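You operate a simulated robot arm through the tools that you are given. There is no shell and no other tool.

You run a simulated robot arm. Do the job below in one go: nothing can be reset, and whatever is moved stays where it is left.

## Task
Ladle sauce into the white dip cup to its line, then snap cup lid and tub lid on.
Fine: the level stands at the blue line; the ladle goes back empty on its rest; nothing spills.

Only the result counts: the job must be done as asked and must still hold three seconds after the hand-in. Knocking over, shifting, dropping, spilling or breaking anything else fails it. A push-on lid holds only when it is set on centred and level and pressed home; a screw cap is set on level and turned clockwise until tight.

## Robot
A 6-joint arm with a two-finger gripper, fixed in place. Base frame: the origin is at the foot of the arm, x ahead of it, y to its left, z up. Readings come in mm, rad, newtons and seconds.
Its first joint turns from -2.897 to 2.897 rad. Payload 2.54 kg.
The tool frame sits at the grasp point between the pads (the TCP): z along the fingers, y along the line on which they close. The tips reach 30 mm beyond it. The gripper opens to 116 mm. The gripper's body begins 95 mm behind the TCP.
Orientation is that of the tool frame in the base frame, as [roll, pitch, yaw] about the fixed x, y, z axes, in that order (R = Rz(yaw) Ry(pitch) Rx(roll)). With the fingers straight down and closing along the base's y, the tool's x points along the base's -x, its y along +y and its z along -z.

## Interface
- The arm moves only by the tool move_arm. Its argument "moves" is a list of rows, each a list of 3 entries, a list of its own where there are three numbers: the turn, a rotation vector about the tool's x, y, z in rad, then the shift along the tool's x, y, z in mm, then the gripper command, from -1 (fully open) to 1 (shut), values between in proportion. In form: [[[rx, ry, rz], [tx, ty, tz], claw], ...]. A call has 1 to 20 rows; each row shifts and turns the commanded pose from where the row before left it, along the tool's axes as they then stand. A row lasts 0.2 s, in which the tool goes at most 50 mm and 0.15 rad; a call with a longer step from one row to the next is refused whole, and so is a gripper value outside its range. Where a pose cannot be reached the arm comes as near as it can. A force on the tool above 60 N (or 10 N above the force at the start of the call, whichever is more), or a blocked arm, ends the call early, and 0.2 s more pass. Each finger travels about 72 mm/s and halts on what it meets, pressing with about 42 N; the grip force reading is that of the motor and also rises with nothing between the fingers. The clock runs only during rows and for 0.2 s after the last one: add rows that do not move to give the fingers time. It gives the time, the measured TCP pose, the force on the tool (base axes), the opening and the grip force at its end, in the units of the frame above (readings bear some noise), with the torque about the TCP (base axes, N m) and any sound that the robot's microphone picked up.
- Cameras (640 x 400 px; columns grow to the right, rows downward): "scene" is fixed at [60.3, 643.7, 1665.9]; the picture's right is [-0.72, -0.69, 0.00], its down [-0.64, 0.67, -0.39] and it looks along [0.27, -0.28, -0.92] (base axes); focal length 320 px, centre (320, 200). "wrist" rides on the gripper at [69, -15, -122] in the tool frame; the picture's right is [0.21, 0.98, 0.00], its down [-0.83, 0.18, -0.53] and it looks along [-0.52, 0.11, 0.85] (tool axes); focal length 251 px, centre (320, 200). There is no depth. A picture from a camera that has moved, and an enlarged one, comes with that camera's place and axes in the base frame and with its lens. The place of the scene camera against the robot may be out by one fixed shift of up to 25 mm in any direction.
- capture(camera): a new picture of that camera. The clock stands still meanwhile.
- zoom(camera, box): a new picture of the part [left, top, right, bottom] of that camera's present view, enlarged. The clock stands still meanwhile.
- close_job(): hands the job in; it is judged then, once.

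Places have to be worked out from the pictures, the camera data and where the tool is seen. Open the gripper and draw the arm clear of the work before you hand the job in, unless the task says otherwise.

The tools are called after ">>>" by a JSON object that holds its "method" and its "body". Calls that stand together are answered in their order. move_arm: Moves the arm, as the interface text tells. Its arguments: {"type":"object","properties":{"moves":{"type":"array","items":{"type":"array"}}},"required":["moves"]} The other tools are called the same way: capture (camera) takes a picture; zoom (camera, box) takes an enlarged picture of a part of a camera's view; close_job () hands the job in.

At the start:

```text
time: 0.0
ee_pos: [124.7, 435.5, 1274.6]
tool_rot: [-3.14, 0.001, -3.14]
contact_force: [0.1, -0.4, 0.1]
moment: [-0.03, -0.02, 0.0]
finger_gap: 115.8
grasp_force: 0.1
```

scene: 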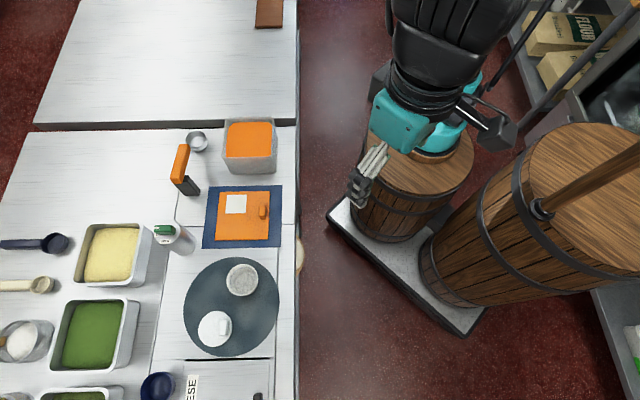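
wrist: 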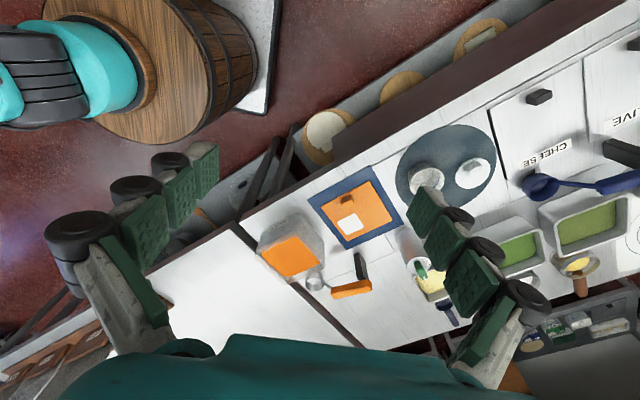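

The scene shows a counter with an orange sauce tub, a ladle with an orange handle, cup, lids on mats. I'll zoom in for details before moving.

>>> {"method": "zoom", "body": {"camera": "scene", "box": [140, 100, 300, 200]}}

>>> {"method": "zoom", "body": {"camera": "scene", "box": [140, 170, 300, 270]}}

>>> {"method": "zoom", "body": {"camera": "scene", "box": [140, 240, 300, 340]}}

>>> {"method": "zoom", "body": {"camera": "scene", "box": [0, 200, 320, 400]}}

>>> {"method": "zoom", "body": {"camera": "wrist", "box": [220, 100, 540, 300]}}

```text
4.00 times, centred on (220, 150) of scene
camera zoom: at [60.3, 643.7, 1665.9], right [-0.72, -0.69, 0.0], down [-0.64, 0.67, -0.39], along [0.27, -0.28, -0.92], focal length 1278 px, centre (720, 400)
```

zoom: 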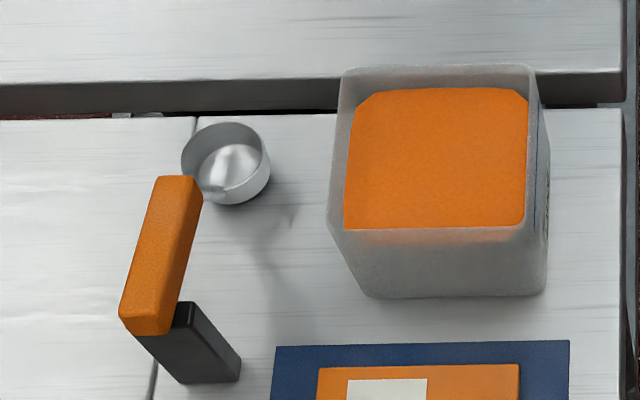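

```text
4.00 times, centred on (220, 220) of scene
camera zoom: at [60.3, 643.7, 1665.9], right [-0.72, -0.69, 0.0], down [-0.64, 0.67, -0.39], along [0.27, -0.28, -0.92], focal length 1278 px, centre (720, 120)
```

zoom: 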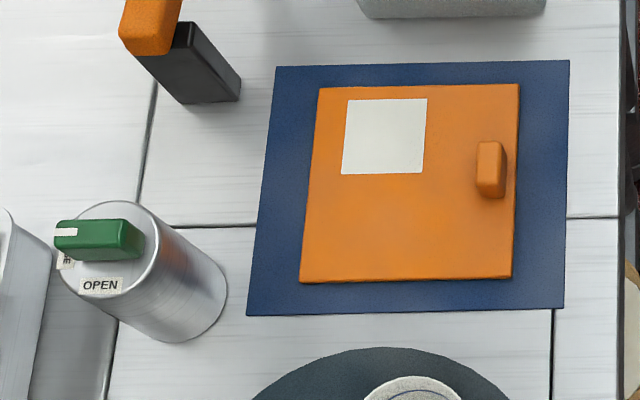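

```text
4.00 times, centred on (220, 290) of scene
camera zoom: at [60.3, 643.7, 1665.9], right [-0.72, -0.69, 0.0], down [-0.64, 0.67, -0.39], along [0.27, -0.28, -0.92], focal length 1278 px, centre (720, -160)
```

zoom: 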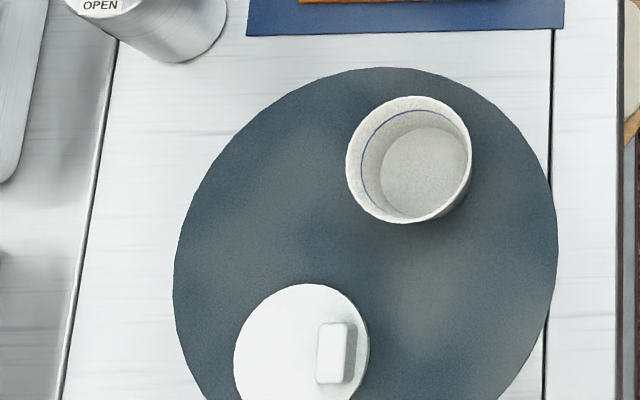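

```text
2.00 times, centred on (160, 300) of scene
camera zoom: at [60.3, 643.7, 1665.9], right [-0.72, -0.69, 0.0], down [-0.64, 0.67, -0.39], along [0.27, -0.28, -0.92], focal length 639 px, centre (640, 0)
```

zoom: 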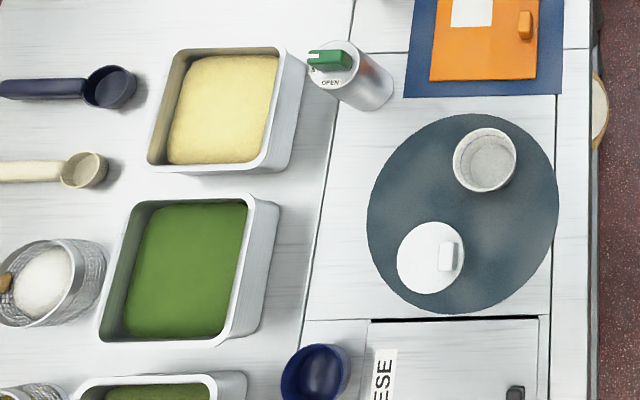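

```text
2.00 times, centred on (380, 200) of wrist
camera zoom: at [57.1, 420.4, 1395.9], right [-0.21, 0.98, 0.0], down [0.83, 0.18, 0.53], along [0.52, 0.11, -0.85], focal length 503 px, centre (200, 200)
```

zoom: 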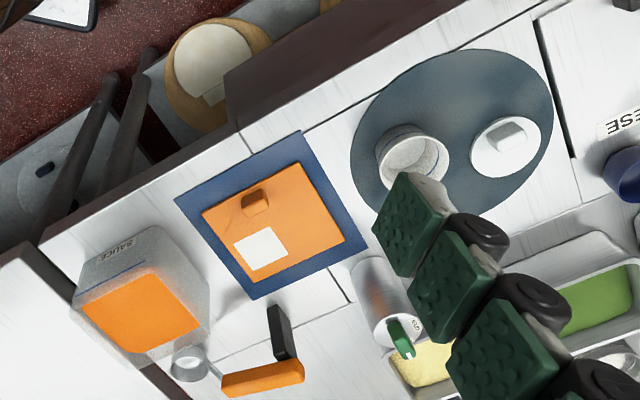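

The wrist view shows the ladle with its orange handle on a black rest, the sauce tub, tub lid on blue mat, cup and cup lid on the round mat. I estimate the tub near (580, 430) and move the wrist camera forward and down for a closer look.

>>> {"method": "move_arm", "body": {"moves": [[[0, 0, 0], [-40, 0, 15], -1], [[0, 0, 0], [-40, 0, 15], -1], [[0, 0, 0], [-40, 0, 15], -1], [[0, 0, 0], [-40, 0, 15], -1], [[0, 0, 0], [-40, 0, 15], -1], [[0, 0, 0], [-40, 0, 15], -1], [[0, 0, 0], [0, 0, 0], -1]]}}

>>> {"method": "capture", "body": {"camera": "wrist"}}

>>> {"method": "capture", "body": {"camera": "scene"}}

```text
time: 1.6
ee_pos: [364.7, 437.7, 1182.8]
tool_rot: [3.141, 0.001, 3.141]
contact_force: [0.3, -0.7, -0.4]
moment: [0.02, -0.02, 0.0]
finger_gap: 116.0
grasp_force: 0.1
```

```text
taken
camera wrist: at [296.9, 421.7, 1303.1], right [-0.21, 0.98, 0.0], down [0.83, 0.18, 0.53], along [0.52, 0.11, -0.85], focal length 251 px, centre (320, 200)
```

wrist: 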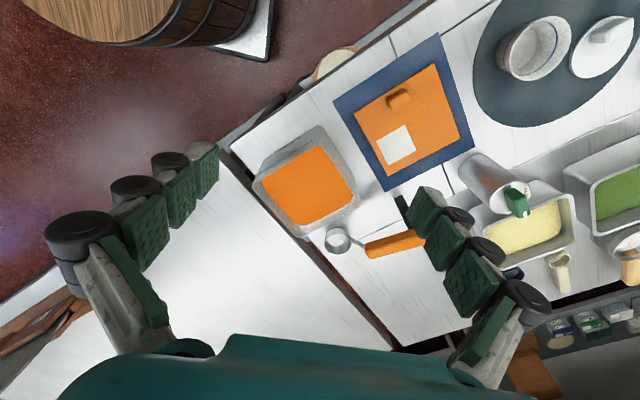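

```text
taken
```

scene: 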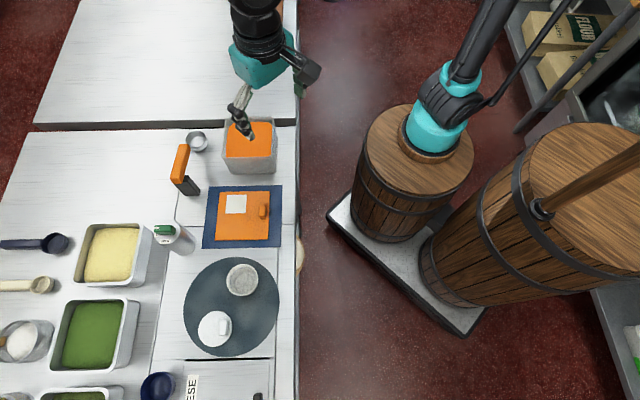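

From the two wrist views I triangulate the table at about z=905, tub sauce near (490,440,~955), tub-lid mat corner near (363,458), cup near (240,680), ladle bowl near (610,525). I move to view the ladle closely.

>>> {"method": "move_arm", "body": {"moves": [[[0, 0, 0], [-24, 23, 20], -1], [[0, 0, 0], [-24, 23, 20], -1], [[0, 0, 0], [-24, 23, 20], -1], [[0, 0, 0], [-24, 23, 20], -1], [[0, 0, 0], [-24, 23, 20], -1], [[0, 0, 0], [0, 0, 0], -1]]}}

>>> {"method": "capture", "body": {"camera": "wrist"}}

>>> {"method": "capture", "body": {"camera": "scene"}}

```text
time: 3.0
ee_pos: [487.6, 551.5, 1085.8]
tool_rot: [-3.141, 0.001, -3.141]
contact_force: [0.8, -0.6, 0.1]
moment: [0.0, 0.0, -0.04]
finger_gap: 115.9
grasp_force: 0.1
```

```text
taken
camera wrist: at [418.6, 535.5, 1207.0], right [-0.21, 0.98, 0.0], down [0.83, 0.18, 0.53], along [0.52, 0.11, -0.85], focal length 251 px, centre (320, 200)
```

wrist: 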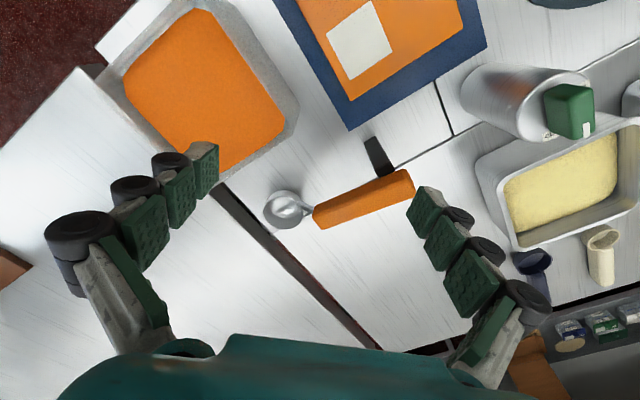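

```text
taken
```

scene: 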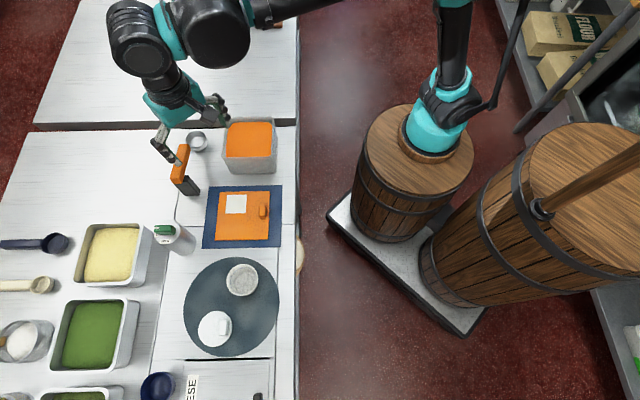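

>>> {"method": "zoom", "body": {"camera": "wrist", "box": [240, 120, 440, 245]}}

>>> {"method": "zoom", "body": {"camera": "wrist", "box": [80, 0, 480, 250]}}

>>> {"method": "zoom", "body": {"camera": "scene", "box": [140, 115, 220, 215]}}

```text
3.20 times, centred on (340, 182) of wrist
camera zoom: at [418.6, 535.5, 1207.0], right [-0.21, 0.98, 0.0], down [0.83, 0.18, 0.53], along [0.52, 0.11, -0.85], focal length 805 px, centre (256, 256)
```

zoom: 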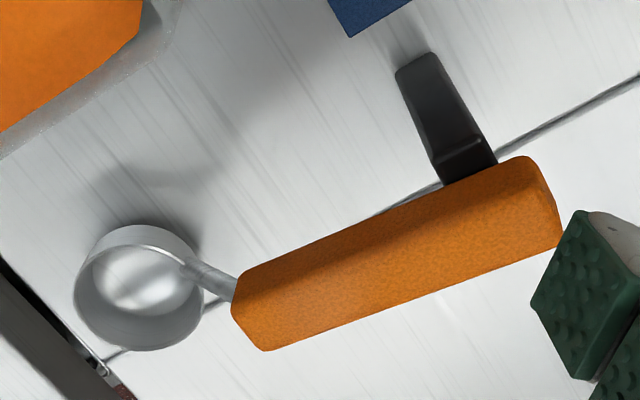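

```text
1.60 times, centred on (280, 125) of wrist
camera zoom: at [418.6, 535.5, 1207.0], right [-0.21, 0.98, 0.0], down [0.83, 0.18, 0.53], along [0.52, 0.11, -0.85], focal length 402 px, centre (384, 320)
```

zoom: 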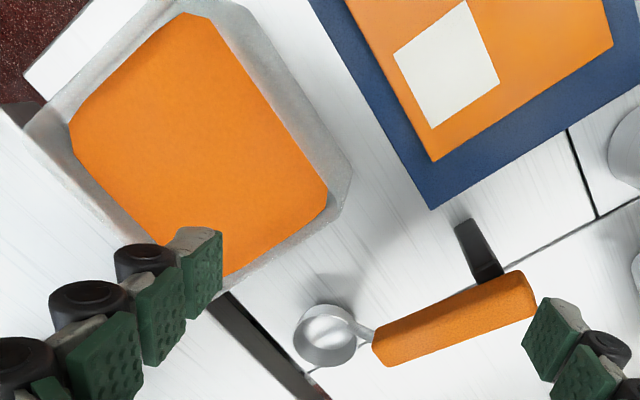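

```text
4.00 times, centred on (180, 165) of scene
camera zoom: at [60.3, 643.7, 1665.9], right [-0.72, -0.69, 0.0], down [-0.64, 0.67, -0.39], along [0.27, -0.28, -0.92], focal length 1278 px, centre (880, 340)
```

zoom: 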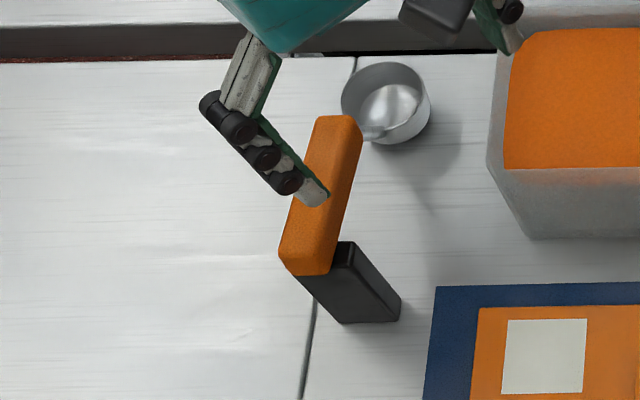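

The ladle's handle runs roughly along 129° in the base frame (from bowl toward the rest). I turn the wrist about 0.89 rad so the fingers would close across the handle, and go over it for another view.

>>> {"method": "move_arm", "body": {"moves": [[[0, 0, 0], [-18, 22, 5], -1], [[0, 0, 0], [-18, 22, 5], -1], [[0, 0, 0], [-18, 23, 5], -1], [[0, 0, 0.1483], [0, 0, 0], -1], [[0, 0, 0.1483], [0, 0, 0], -1], [[0, 0, 0.1483], [0, 0, 0], -1], [[0, 0, 0.1483], [0, 0, 0], -1], [[0, 0, 0.1483], [0, 0, 0], -1], [[0, 0, 0.1483], [0, 0, 0], -1], [[0, 0, 0], [0, 0, 0], -1]]}}

>>> {"method": "capture", "body": {"camera": "wrist"}}

>>> {"method": "capture", "body": {"camera": "scene"}}

```text
time: 5.2
ee_pos: [539.5, 617.9, 1069.8]
tool_rot: [3.14, -0.002, 2.249]
contact_force: [-0.4, 0.9, -1.1]
moment: [0.03, -0.01, 0.01]
finger_gap: 116.0
grasp_force: 0.0
```

```text
taken
camera wrist: at [485.3, 661.7, 1191.3], right [0.63, 0.78, 0.0], down [0.66, -0.53, 0.53], along [0.42, -0.33, -0.85], focal length 251 px, centre (320, 200)
```

wrist: 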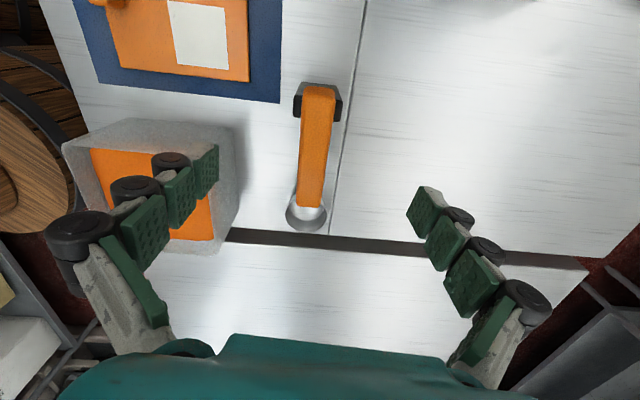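

```text
taken
```

scene: 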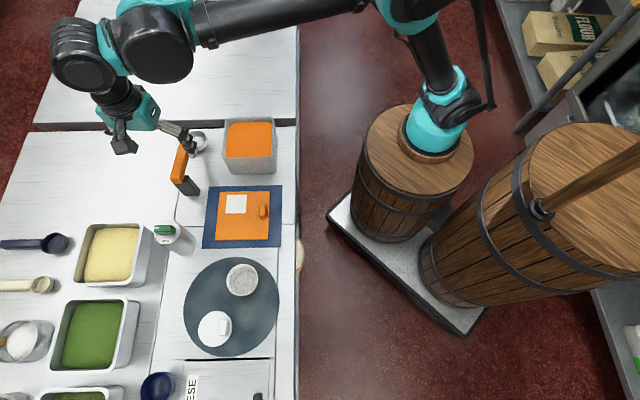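

I zoom into the ladle from this rotated view for accurate pixel positions.

>>> {"method": "zoom", "body": {"camera": "wrist", "box": [230, 70, 390, 170]}}

>>> {"method": "zoom", "body": {"camera": "wrist", "box": [230, 150, 390, 250]}}

>>> {"method": "zoom", "body": {"camera": "wrist", "box": [40, 90, 280, 260]}}

```text
4.00 times, centred on (310, 120) of wrist
camera zoom: at [485.3, 661.7, 1191.3], right [0.63, 0.78, 0.0], down [0.66, -0.53, 0.53], along [0.42, -0.33, -0.85], focal length 1006 px, centre (360, 520)
```

zoom: 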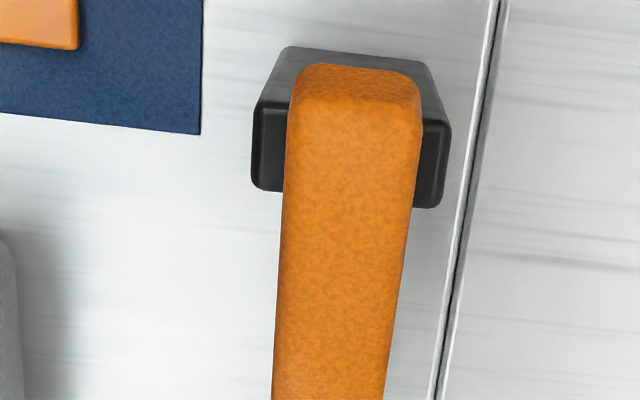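

```text
4.00 times, centred on (310, 200) of wrist
camera zoom: at [485.3, 661.7, 1191.3], right [0.63, 0.78, 0.0], down [0.66, -0.53, 0.53], along [0.42, -0.33, -0.85], focal length 1006 px, centre (360, 200)
```

zoom: 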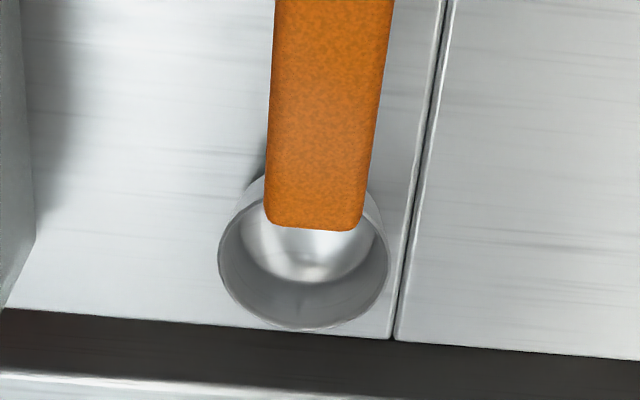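

```text
2.35 times, centred on (160, 175) of wrist
camera zoom: at [485.3, 661.7, 1191.3], right [0.63, 0.78, 0.0], down [0.66, -0.53, 0.53], along [0.42, -0.33, -0.85], focal length 592 px, centre (696, 259)
```

zoom: 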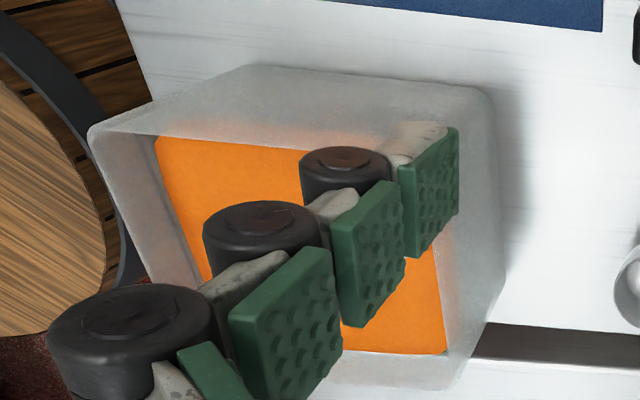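

Ladle: bowl rim centre ≈ (619.5, 529, 927), handle axis at 135°, handle top ≈ 990–1004, sauce surface ≈ 960 with tub centre ≈ (489, 435). Now I turn to yaw 135° and go look at the cup and its lid.

>>> {"method": "move_arm", "body": {"moves": [[[0, 0, 0], [34.3, -24.1, -4], -1], [[0, 0, 0], [34.3, -24.1, -4], -1], [[0, 0, 0], [34.3, -24.1, 0], -1], [[0, 0, 0], [34.3, -24.1, 0], -1], [[0, 0, 0], [34.3, -24.1, 0], -1], [[0, 0, 0], [34.3, -24.1, 0], -1], [[0, 0, 0], [34.3, -24.1, 0], -1], [[0, 0, 0], [34.3, -24.1, 4], -1], [[0, 0, 0], [34.3, -24.1, 4], -1], [[0, 0, -0.107], [0, 0, 0], -1], [[0, 0, 0], [0, 0, 0], -1]]}}

>>> {"method": "capture", "body": {"camera": "wrist"}}

>>> {"method": "zoom", "body": {"camera": "scene", "box": [140, 110, 300, 210]}}

```text
time: 7.6
ee_pos: [175.1, 721.5, 1070.5]
tool_rot: [3.142, 0.0, 2.359]
contact_force: [-0.4, 0.2, 0.6]
moment: [0.03, -0.02, -0.01]
finger_gap: 116.0
grasp_force: 0.0
```

```text
taken
camera wrist: at [115.1, 759.7, 1192.3], right [0.54, 0.84, 0.0], down [0.71, -0.45, 0.53], along [0.45, -0.29, -0.85], focal length 251 px, centre (320, 200)
```

wrist: 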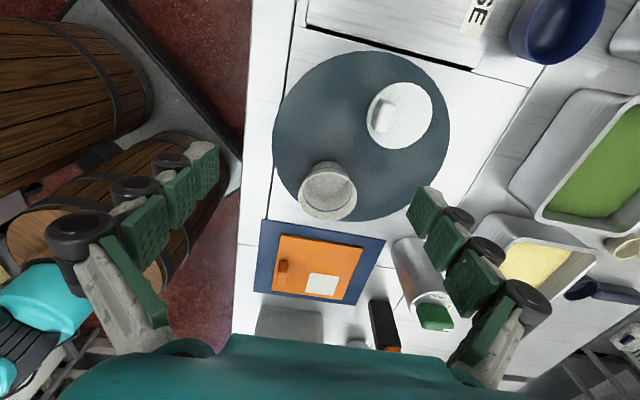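

```text
4.00 times, centred on (220, 160) of scene
camera zoom: at [60.3, 643.7, 1665.9], right [-0.72, -0.69, 0.0], down [-0.64, 0.67, -0.39], along [0.27, -0.28, -0.92], focal length 1278 px, centre (720, 360)
```

zoom: 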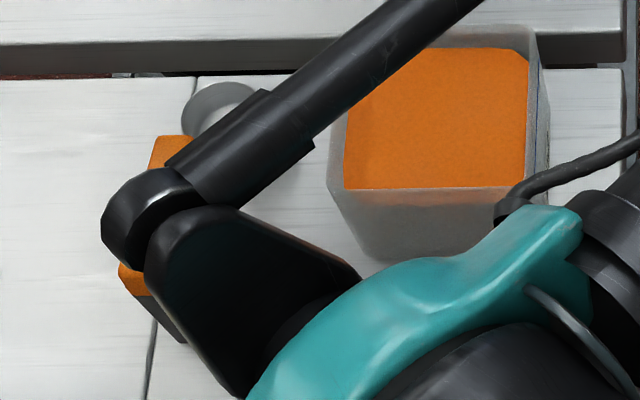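

>>> {"method": "zoom", "body": {"camera": "wrist", "box": [270, 140, 430, 240]}}

>>> {"method": "zoom", "body": {"camera": "wrist", "box": [320, 60, 480, 160]}}

>>> {"method": "zoom", "body": {"camera": "wrist", "box": [240, 210, 400, 310]}}

```text
4.00 times, centred on (350, 190) of wrist
camera zoom: at [115.1, 759.7, 1192.3], right [0.54, 0.84, 0.0], down [0.71, -0.45, 0.53], along [0.45, -0.29, -0.85], focal length 1006 px, centre (200, 240)
```

zoom: 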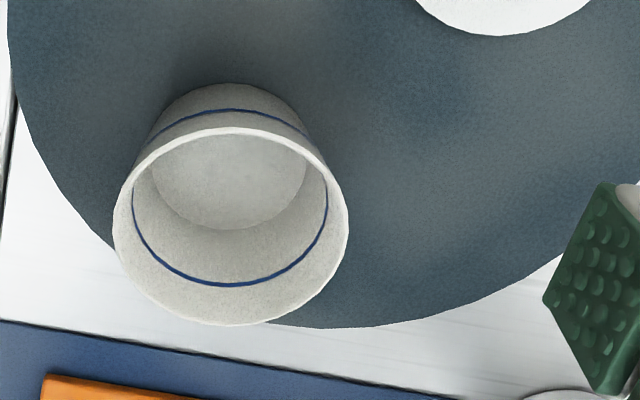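

```text
4.00 times, centred on (400, 110) of wrist
camera zoom: at [115.1, 759.7, 1192.3], right [0.54, 0.84, 0.0], down [0.71, -0.45, 0.53], along [0.45, -0.29, -0.85], focal length 1006 px, centre (0, 560)
```

zoom: 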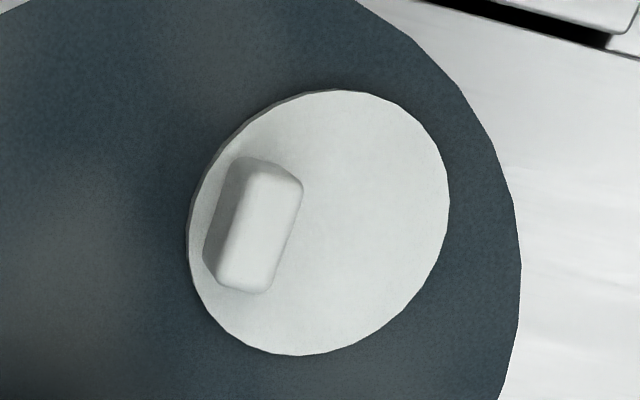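

```text
4.00 times, centred on (320, 260) of wrist
camera zoom: at [115.1, 759.7, 1192.3], right [0.54, 0.84, 0.0], down [0.71, -0.45, 0.53], along [0.45, -0.29, -0.85], focal length 1006 px, centre (320, -40)
```

zoom: 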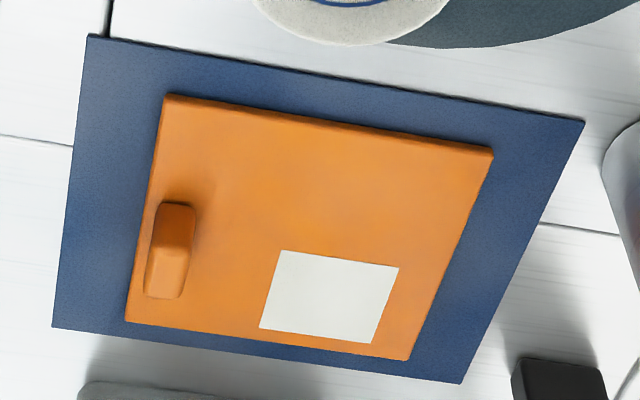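

All items look aligned to the 45°/135° axes: tub lid centre ≈ (370, 585), its knob ≈ (335, 551); cup ≈ (250, 682), cup lid ≈ (219, 796), knob ≈ (207, 782). I now want a low side view of ladle and tub to get heights, so I turn to yaw 180° and tilt the tool.

>>> {"method": "move_arm", "body": {"moves": [[[0, 0, -0.131], [0, 0, 0], -1], [[0, 0, -0.131], [0, 0, 0], -1], [[0, 0, -0.131], [0, 0, 0], -1], [[0, 0, -0.131], [0, 0, 0], -1], [[0, 0, -0.131], [0, 0, 0], -1], [[0, 0, -0.131], [0, 0, 0], -1], [[0, 0, 0], [-38, -25.4, 0], -1], [[0, 0, 0], [-38, -25.4, 0], -1], [[0, 0, 0], [-38, -25.4, 0], -1], [[0, 0, 0], [-38, -25.4, 0], -1], [[0, 0, 0], [-38, -25.4, 0], -1], [[0, 0, 0], [-38, -25.4, 0], -1], [[0, -0.15, 0], [0, 0, 0], -1], [[0, -0.15, 0], [0, 0, 0], -1], [[0, -0.15, 0], [0, 0, 0], -1], [[0, 0, 0], [0, 0, 0], -1]]}}

>>> {"method": "capture", "body": {"camera": "wrist"}}

```text
time: 11.0
ee_pos: [404.5, 569.6, 1069.8]
tool_rot: [3.14, 0.453, -3.138]
contact_force: [-0.1, 0.6, -0.5]
moment: [-0.01, -0.02, -0.01]
finger_gap: 115.9
grasp_force: 0.1
```

```text
taken
camera wrist: at [290.5, 553.8, 1148.8], right [-0.2, 0.98, -0.09], down [0.51, 0.18, 0.84], along [0.84, 0.12, -0.53], focal length 251 px, centre (320, 200)
```

wrist: 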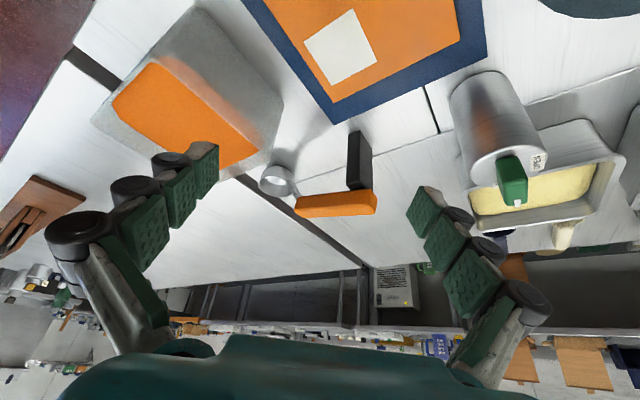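

>>> {"method": "zoom", "body": {"camera": "wrist", "box": [240, 120, 400, 220]}}

>>> {"method": "zoom", "body": {"camera": "wrist", "box": [80, 0, 300, 180]}}

```text
4.00 times, centred on (320, 170) of wrist
camera zoom: at [290.5, 553.8, 1148.8], right [-0.2, 0.98, -0.09], down [0.51, 0.18, 0.84], along [0.84, 0.12, -0.53], focal length 1006 px, centre (320, 320)
```

zoom: 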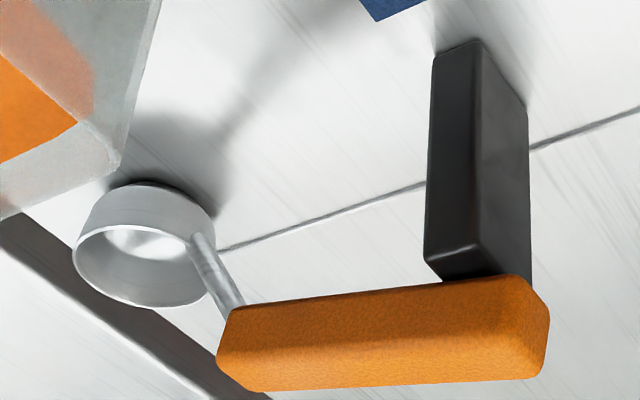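

```text
2.22 times, centred on (190, 90) of wrist
camera zoom: at [290.5, 553.8, 1148.8], right [-0.2, 0.98, -0.09], down [0.51, 0.18, 0.84], along [0.84, 0.12, -0.53], focal length 559 px, centre (609, 444)
```

zoom: 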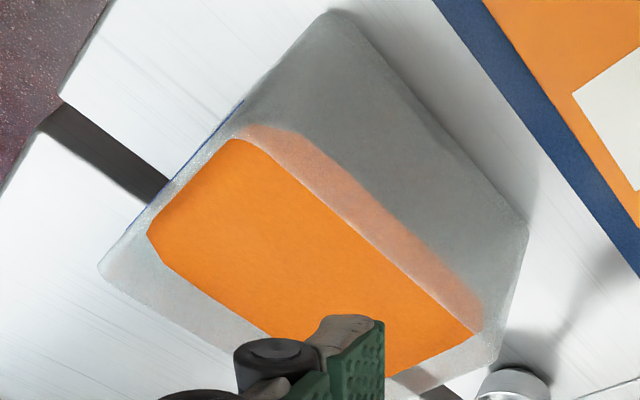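

Rest post top ≈ 984 at (497, 621), handle slopes about 10° down toward the bowl, bowl sits on the table (rim ≈ 927); tub rim seems ≈ 997, sauce ≈ 979. Next I tilt so that the wrist camera looks straight down over the tub to get its exact plan position.

>>> {"method": "move_arm", "body": {"moves": [[[0, 0.1446, 0], [0, 0, 0], -1], [[0, 0.1446, 0], [0, 0, 0], -1], [[0, 0.1446, 0], [0, 0, 0], -1], [[0, 0.1446, 0], [0, 0, 0], -1], [[0, 0.1446, 0], [0, 0, 0], -1], [[0, 0.1446, 0], [0, 0, 0], -1], [[0, 0.1446, 0], [0, 0, 0], -1], [[0, 0, 0], [-9.6, -29.9, -17.8], -1], [[0, 0, 0], [-9.6, -29.9, -17.8], -1], [[0, 0, 0], [-9.6, -29.9, -17.8], -1], [[0, 0, 0], [-9.6, -29.9, -17.8], -1], [[0, 0, 0], [0, 0, 0], -1]]}}

>>> {"method": "capture", "body": {"camera": "wrist"}}

```text
time: 13.6
ee_pos: [475.3, 449.9, 1109.3]
tool_rot: [3.141, -0.562, -3.137]
contact_force: [-0.4, 0.1, 0.3]
moment: [-0.01, -0.04, 0.0]
finger_gap: 116.1
grasp_force: 0.0
```

```text
taken
camera wrist: at [481.8, 434.7, 1248.3], right [-0.18, 0.98, 0.12], down [0.98, 0.18, 0.01], along [-0.01, 0.12, -0.99], focal length 251 px, centre (320, 200)
```

wrist: 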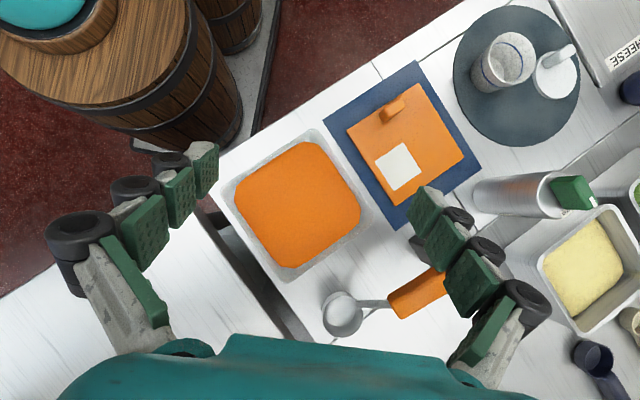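

>>> {"method": "zoom", "body": {"camera": "wrist", "box": [200, 110, 400, 290]}}

>>> {"method": "zoom", "body": {"camera": "wrist", "box": [300, 30, 500, 230]}}

>>> {"method": "zoom", "body": {"camera": "wrist", "box": [440, 0, 600, 150]}}

```text
2.22 times, centred on (300, 200) of wrist
camera zoom: at [481.8, 434.7, 1248.3], right [-0.18, 0.98, 0.12], down [0.98, 0.18, 0.01], along [-0.01, 0.12, -0.99], focal length 559 px, centre (364, 200)
```

zoom: 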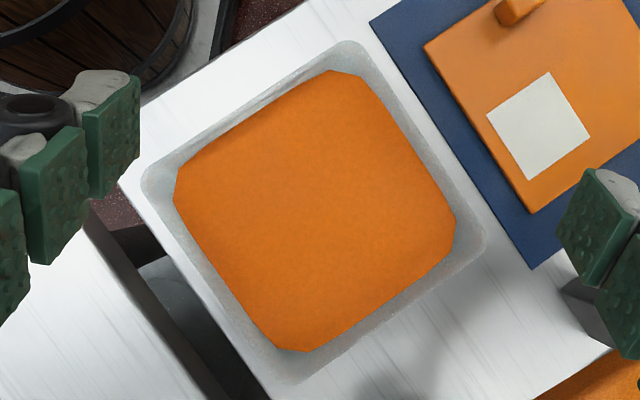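

```text
2.00 times, centred on (400, 130) of wrist
camera zoom: at [481.8, 434.7, 1248.3], right [-0.18, 0.98, 0.12], down [0.98, 0.18, 0.01], along [-0.01, 0.12, -0.99], focal length 503 px, centre (160, 340)
```

zoom: 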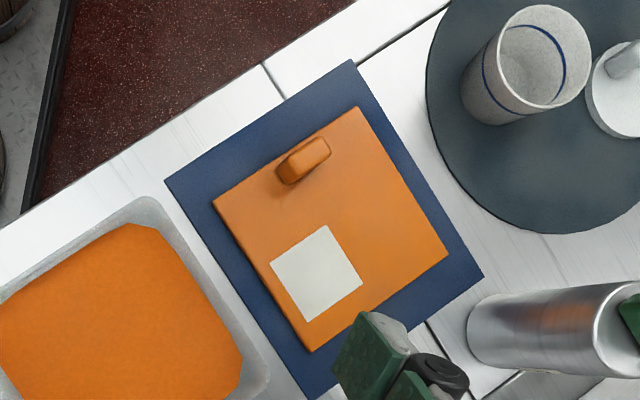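

```text
2.67 times, centred on (520, 75) of wrist
camera zoom: at [481.8, 434.7, 1248.3], right [-0.18, 0.98, 0.12], down [0.98, 0.18, 0.01], along [-0.01, 0.12, -0.99], focal length 670 px, centre (-213, 533)
```

zoom: 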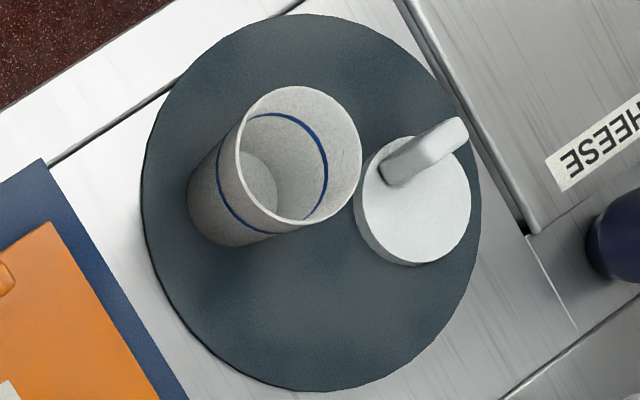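

Re-solving with both views: cup rim centre ≈ (247, 686, 945), cup lid ≈ (222, 797, top 903), tub lid ≈ (377, 581, top 903), tub centre ≈ (486.5, 442), rim ≈ 1000. I now take a nearly horizontal look at the tub to learn how deep the sauce is and the wall heights.

>>> {"method": "move_arm", "body": {"moves": [[[0, 0, 0], [31.7, -2.5, 20], -1], [[0, 0, 0], [31.7, -2.5, 20], -1], [[0, 0, 0], [31.7, -2.5, 20], -1], [[0, 0, 0], [31.7, -2.5, 20], -1], [[0, -0.1362, 0], [0, 0, 0], -1], [[0, -0.1362, 0], [0, 0, 0], -1], [[0, -0.1362, 0], [0, 0, 0], -1], [[0, -0.1362, 0], [0, 0, 0], -1], [[0, -0.1362, 0], [0, 0, 0], -1], [[0, -0.1362, 0], [0, 0, 0], -1], [[0, -0.1362, 0], [0, 0, 0], -1], [[0, -0.1362, 0], [0, 0, 0], -1], [[0, -0.1362, 0], [0, 0, 0], -1], [[0, -0.1362, 0], [0, 0, 0], -1], [[0, 0, 0], [28.7, 0, 27.9], -1], [[0, 0, 0], [28.7, 0, 27.9], -1], [[0, 0, 0], [28.7, 0, 27.9], -1], [[0, 0, 0], [0, 0, 0], -1]]}}

>>> {"method": "capture", "body": {"camera": "wrist"}}

>>> {"method": "capture", "body": {"camera": "scene"}}

```text
time: 17.4
ee_pos: [325.5, 442.0, 987.8]
tool_rot: [-3.142, 0.8, -3.137]
contact_force: [-0.5, -0.5, 0.7]
moment: [0.03, -0.03, 0.04]
finger_gap: 116.3
grasp_force: 0.2
```

```text
taken
camera wrist: at [190.5, 425.6, 1022.9], right [-0.15, 0.98, -0.15], down [0.19, 0.18, 0.96], along [0.97, 0.12, -0.22], focal length 251 px, centre (320, 200)
```

wrist: 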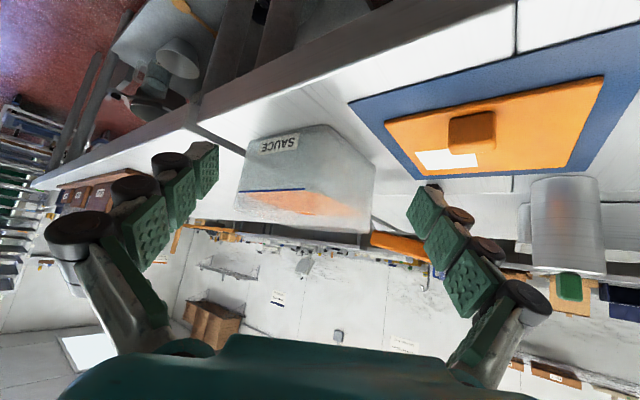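

```text
taken
```

scene: 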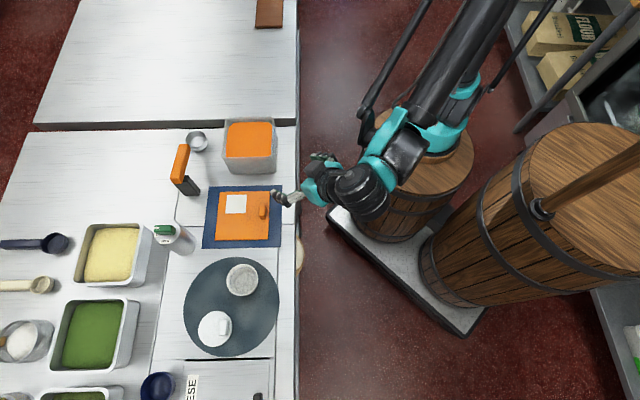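

>>> {"method": "zoom", "body": {"camera": "wrist", "box": [220, 110, 400, 250]}}

>>> {"method": "zoom", "body": {"camera": "wrist", "box": [340, 20, 640, 200]}}

```text
2.86 times, centred on (310, 180) of wrist
camera zoom: at [190.5, 425.6, 1022.9], right [-0.15, 0.98, -0.15], down [0.19, 0.18, 0.96], along [0.97, 0.12, -0.22], focal length 718 px, centre (349, 257)
```

zoom: 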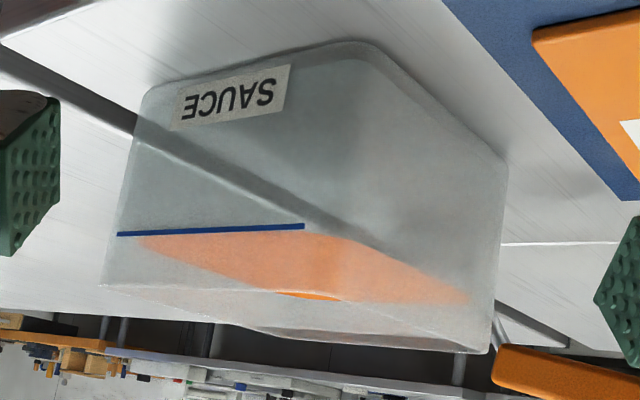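

```text
2.13 times, centred on (490, 110) of wrist
camera zoom: at [190.5, 425.6, 1022.9], right [-0.15, 0.98, -0.15], down [0.19, 0.18, 0.96], along [0.97, 0.12, -0.22], focal length 536 px, centre (-43, 392)
```

zoom: 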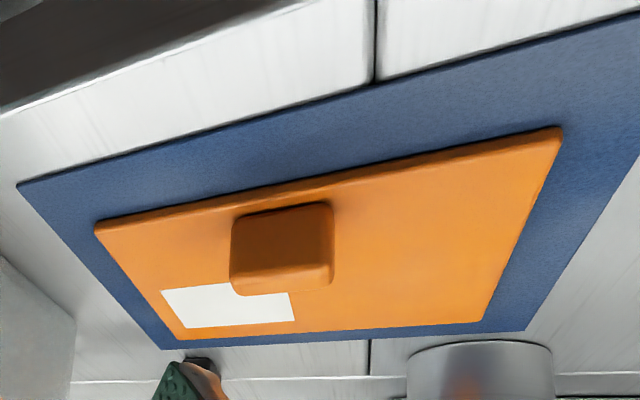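

The near-horizontal view shows the tub base at z≈900 and rim at ≈986, with the sauce at its blue line ≈966 (full depth). I do the same low view for the ladle to get handle heights.

>>> {"method": "move_arm", "body": {"moves": [[[0, 0, 0], [0, 46, 0], -1], [[0, 0, 0], [0, 46, 0], -1], [[0, 0, 0], [0, 46, 0], -1], [[0, 0, 0], [-22.6, 0, 23.3], -1], [[0, 0, 0], [-22.6, 0, 23.3], -1], [[0, 0, 0], [0, 0, 0], -1]]}}

>>> {"method": "capture", "body": {"camera": "wrist"}}

>>> {"method": "zoom", "body": {"camera": "wrist", "box": [220, 110, 420, 235]}}

```text
time: 18.8
ee_pos: [391.2, 579.6, 990.4]
tool_rot: [3.14, 0.8, -3.137]
contact_force: [-0.6, 0.1, -0.2]
moment: [0.0, -0.01, 0.0]
finger_gap: 116.2
grasp_force: 0.0
```

```text
taken
camera wrist: at [257.0, 563.5, 1025.6], right [-0.15, 0.98, -0.15], down [0.19, 0.18, 0.96], along [0.97, 0.12, -0.22], focal length 251 px, centre (320, 200)
```

wrist: 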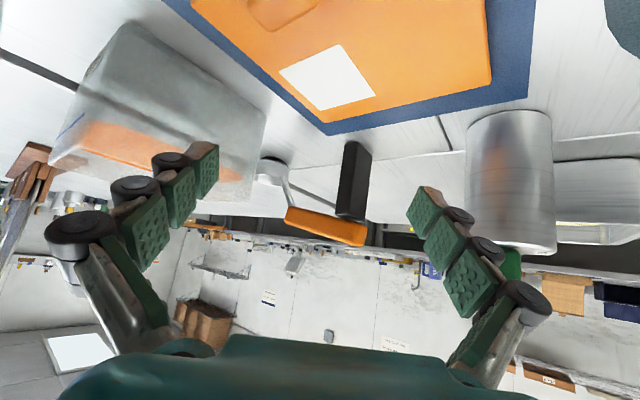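

```text
3.20 times, centred on (320, 172) of wrist
camera zoom: at [257.0, 563.5, 1025.6], right [-0.15, 0.98, -0.15], down [0.19, 0.18, 0.96], along [0.97, 0.12, -0.22], focal length 805 px, centre (320, 288)
```

zoom: 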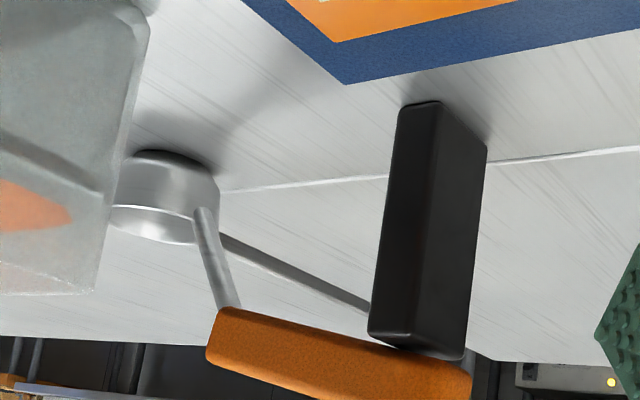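

The post top is ≈984 with footprint centred ≈ (521, 632); the handle runs from ≈56 to ≈168 mm from the bowl centre, about 23 wide, 18 thick, mid-height ≈986 at 95 mm from the bowl. I go back up, straighten the tool, turn to yaw 135° and move above the grasp point (552, 596).

>>> {"method": "move_arm", "body": {"moves": [[[0, 0, 0], [-32.3, 0, -31.4], -1], [[0, 0, 0], [-32.3, 0, -31.4], -1], [[0, 0.1333, 0], [0, 0, 0], -1], [[0, 0.1333, 0], [0, 0, 0], -1], [[0, 0.1333, 0], [0, 0, 0], -1], [[0, 0.1333, 0], [0, 0, 0], -1], [[0, 0.1333, 0], [0, 0, 0], -1], [[0, 0.1333, 0], [0, 0, 0], -1], [[0, 0, 0.1317], [0, 0, 0], -1], [[0, 0, 0.1317], [0, 0, 0], -1], [[0, 0, 0.1317], [0, 0, 0], -1], [[0, 0, 0.1317], [0, 0, 0], -1], [[0, 0, 0.1317], [0, 0, 0], -1], [[0, 0, 0.1317], [0, 0, 0], -1], [[0, 0, 0], [-25.5, 31.5, 3], -1], [[0, 0, 0], [-25.5, 31.5, 3], -1], [[0, 0, 0], [-25.5, 31.5, 3], -1], [[0, 0, 0], [-25.5, 31.5, 3], -1], [[0, 0, 0], [0, 0, 0], -1]]}}

>>> {"method": "capture", "body": {"camera": "wrist"}}

>>> {"method": "zoom", "body": {"camera": "wrist", "box": [220, 40, 420, 240]}}

```text
time: 22.8
ee_pos: [551.5, 594.1, 1067.8]
tool_rot: [3.141, -0.002, 2.355]
contact_force: [0.2, 0.4, -0.2]
moment: [0.0, -0.02, 0.0]
finger_gap: 116.1
grasp_force: 0.1
```

```text
taken
camera wrist: at [492.5, 632.2, 1189.1], right [0.54, 0.84, 0.0], down [0.71, -0.46, 0.53], along [0.45, -0.29, -0.85], focal length 251 px, centre (320, 200)
```

wrist: 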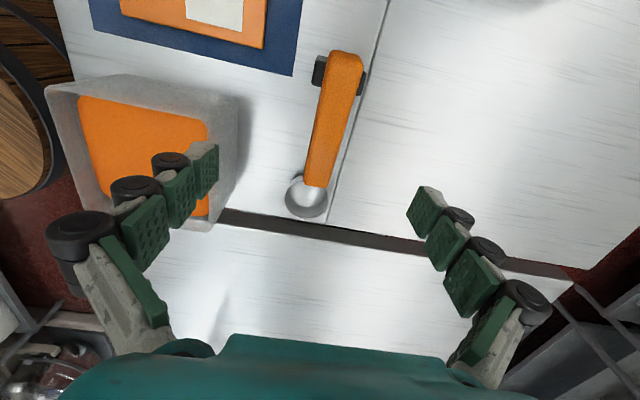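

```text
2.00 times, centred on (320, 140) of wrist
camera zoom: at [492.5, 632.2, 1189.1], right [0.54, 0.84, 0.0], down [0.71, -0.46, 0.53], along [0.45, -0.29, -0.85], focal length 503 px, centre (320, 320)
```

zoom: 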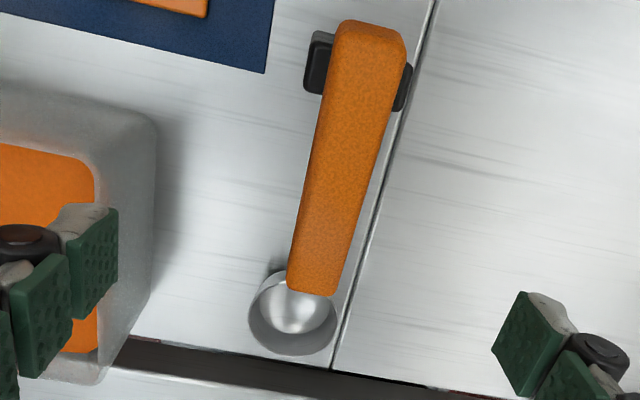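

The handle axis lies at x+y≈1150, so I shift 3 mm along tool y, half-close the gripper, and descend to TCP z≈986 around the handle.

>>> {"method": "move_arm", "body": {"moves": [[[0, 0, 0], [0, 3, 0], 0], [[0, 0, 0], [0, 0, 0], 0], [[0, 0, 0], [0, 0, 0], 0], [[0, 0, 0], [0, 0, 25], 0], [[0, 0, 0], [0, 0, 25], 0], [[0, 0, 0], [0, 0, 20], 0], [[0, 0, 0], [0, 0, 12], 0], [[0, 0, 0], [0, 0, 0], 0]]}}

>>> {"method": "capture", "body": {"camera": "wrist"}}

>>> {"method": "zoom", "body": {"camera": "scene", "box": [140, 100, 260, 200]}}

```text
time: 24.6
ee_pos: [553.5, 597.5, 985.0]
tool_rot: [3.141, 0.001, 2.354]
contact_force: [-0.1, 0.7, 0.1]
moment: [-0.02, 0.0, -0.03]
finger_gap: 57.8
grasp_force: 0.1
```

```text
taken
camera wrist: at [495.1, 634.8, 1105.9], right [0.54, 0.84, 0.0], down [0.71, -0.46, 0.53], along [0.45, -0.29, -0.85], focal length 251 px, centre (320, 200)
```

wrist: 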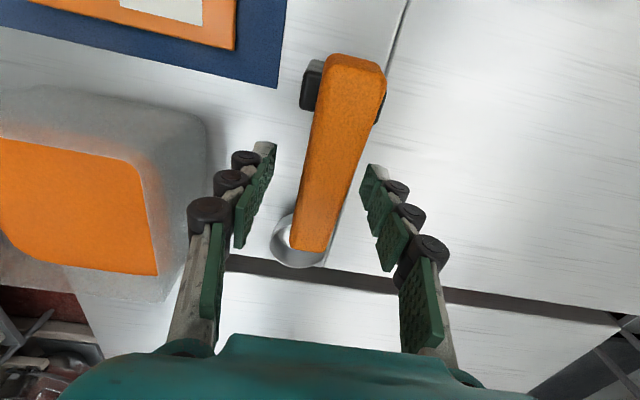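

```text
4.00 times, centred on (200, 150) of scene
camera zoom: at [60.3, 643.7, 1665.9], right [-0.72, -0.69, 0.0], down [-0.64, 0.67, -0.39], along [0.27, -0.28, -0.92], focal length 1278 px, centre (800, 400)
```

zoom: 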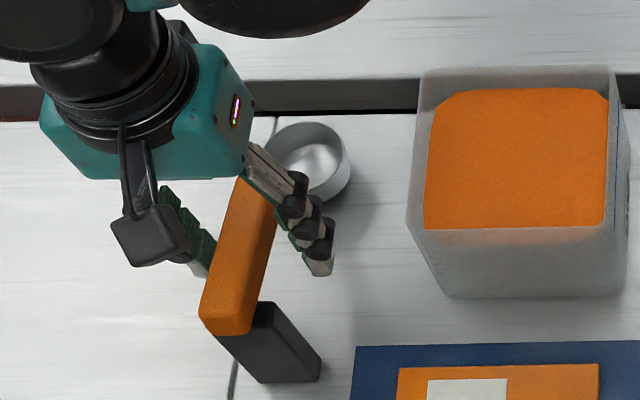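

The handle sits between the pads, centred near the TCP. I close the gripper on it.

>>> {"method": "move_arm", "body": {"moves": [[[0, 0, 0], [0, 0, 0], 1], [[0, 0, 0], [0, 0, 0], 1], [[0, 0, 0], [0, 0, 0], 1], [[0, 0, 0], [0, 0, 0], 1], [[0, 0, 0], [0, 0, 0], 1]]}}

>>> {"method": "capture", "body": {"camera": "wrist"}}

```text
time: 25.8
ee_pos: [553.3, 596.9, 984.3]
tool_rot: [3.141, 0.0, 2.354]
contact_force: [-0.8, 0.8, -0.2]
moment: [0.03, 0.03, 0.0]
finger_gap: 22.0
grasp_force: 42.0
```

```text
taken
camera wrist: at [495.1, 634.7, 1106.1], right [0.54, 0.84, 0.0], down [0.71, -0.46, 0.53], along [0.45, -0.29, -0.85], focal length 251 px, centre (320, 200)
```

wrist: 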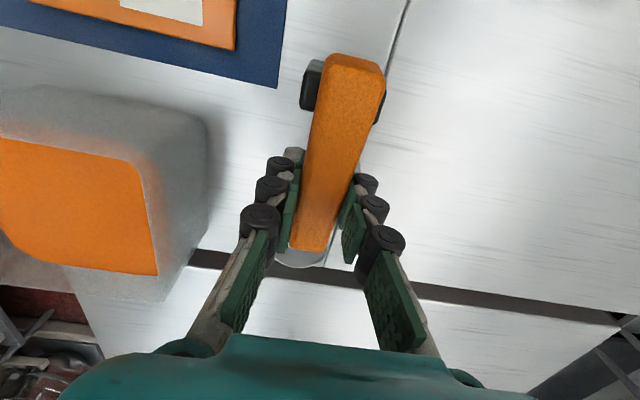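

Gripped at a 22 mm gap; this pose (553.3, 596.9, 984.3, yaw 2.354) is what I must return to. I lift straight up slowly and check.

>>> {"method": "move_arm", "body": {"moves": [[[0, 0, 0], [0, 0, -10], 1], [[0, 0, 0], [0, 0, -10], 1], [[0, 0, 0], [0, 0, -20], 1], [[0, 0, 0], [0, 0, -20], 1], [[0, 0, 0], [0, 0, -20], 1], [[0, 0, 0], [0, 0, -25], 1], [[0, 0, 0], [0, 0, 0], 1]]}}

>>> {"method": "capture", "body": {"camera": "wrist"}}

>>> {"method": "zoom", "body": {"camera": "scene", "box": [120, 80, 280, 200]}}

```text
time: 27.4
ee_pos: [554.7, 595.9, 1088.6]
tool_rot: [-3.14, 0.0, 2.356]
contact_force: [-0.2, 0.5, -1.4]
moment: [0.06, 0.0, -0.02]
finger_gap: 22.1
grasp_force: 41.8
```

```text
taken
camera wrist: at [495.8, 634.2, 1210.5], right [0.54, 0.84, 0.0], down [0.71, -0.46, 0.53], along [0.45, -0.29, -0.85], focal length 251 px, centre (320, 200)
```

wrist: 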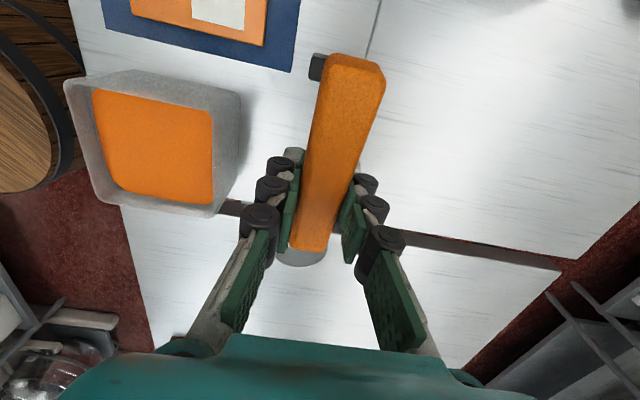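

```text
3.33 times, centred on (200, 140) of scene
camera zoom: at [60.3, 643.7, 1665.9], right [-0.72, -0.69, 0.0], down [-0.64, 0.67, -0.39], along [0.27, -0.28, -0.92], focal length 1065 px, centre (720, 400)
```

zoom: 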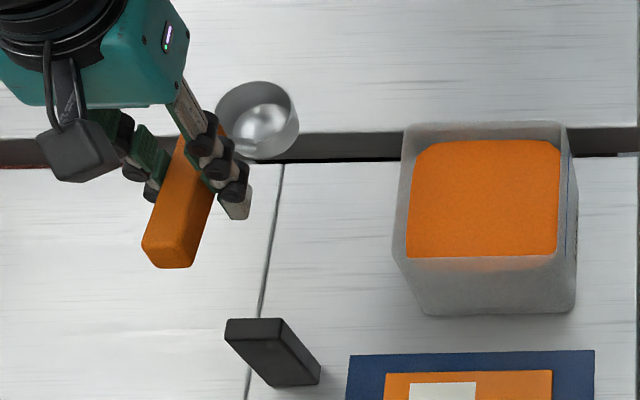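

The ladle is lifted cleanly, unchanged in the grip (bowl ≈ (65, −66) from the TCP and its rim 57 mm below it). I carry it so that the bowl is over the tub centre.

>>> {"method": "move_arm", "body": {"moves": [[[0, 0, 0], [8.2, -38.9, -5], 1], [[0, 0, 0], [8.2, -38.9, -5], 1], [[0, 0, 0], [8.2, -38.9, -5], 1], [[0, 0, 0], [8.2, -38.9, -5], 1], [[0, 0, 0], [0, 0, 0], 1]]}}

>>> {"method": "capture", "body": {"camera": "wrist"}}

>>> {"method": "zoom", "body": {"camera": "scene", "box": [160, 80, 320, 200]}}

```text
time: 28.6
ee_pos: [420.8, 509.4, 1110.9]
tool_rot: [3.14, 0.001, 2.356]
contact_force: [-0.5, -0.5, -1.2]
moment: [0.03, 0.05, 0.0]
finger_gap: 21.8
grasp_force: 41.7
```

```text
taken
camera wrist: at [362.0, 547.2, 1232.0], right [0.54, 0.84, 0.0], down [0.71, -0.46, 0.53], along [0.45, -0.29, -0.85], focal length 251 px, centre (320, 200)
```

wrist: 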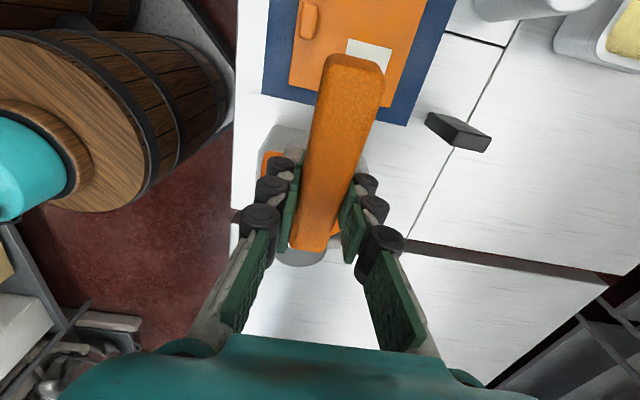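

```text
3.33 times, centred on (240, 140) of scene
camera zoom: at [60.3, 643.7, 1665.9], right [-0.72, -0.69, 0.0], down [-0.64, 0.67, -0.39], along [0.27, -0.28, -0.92], focal length 1065 px, centre (587, 400)
```

zoom: 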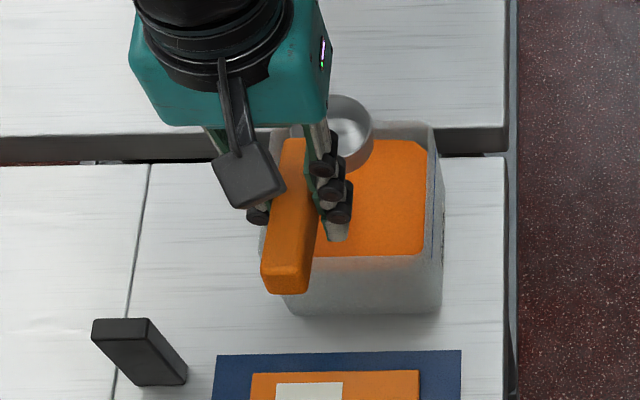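

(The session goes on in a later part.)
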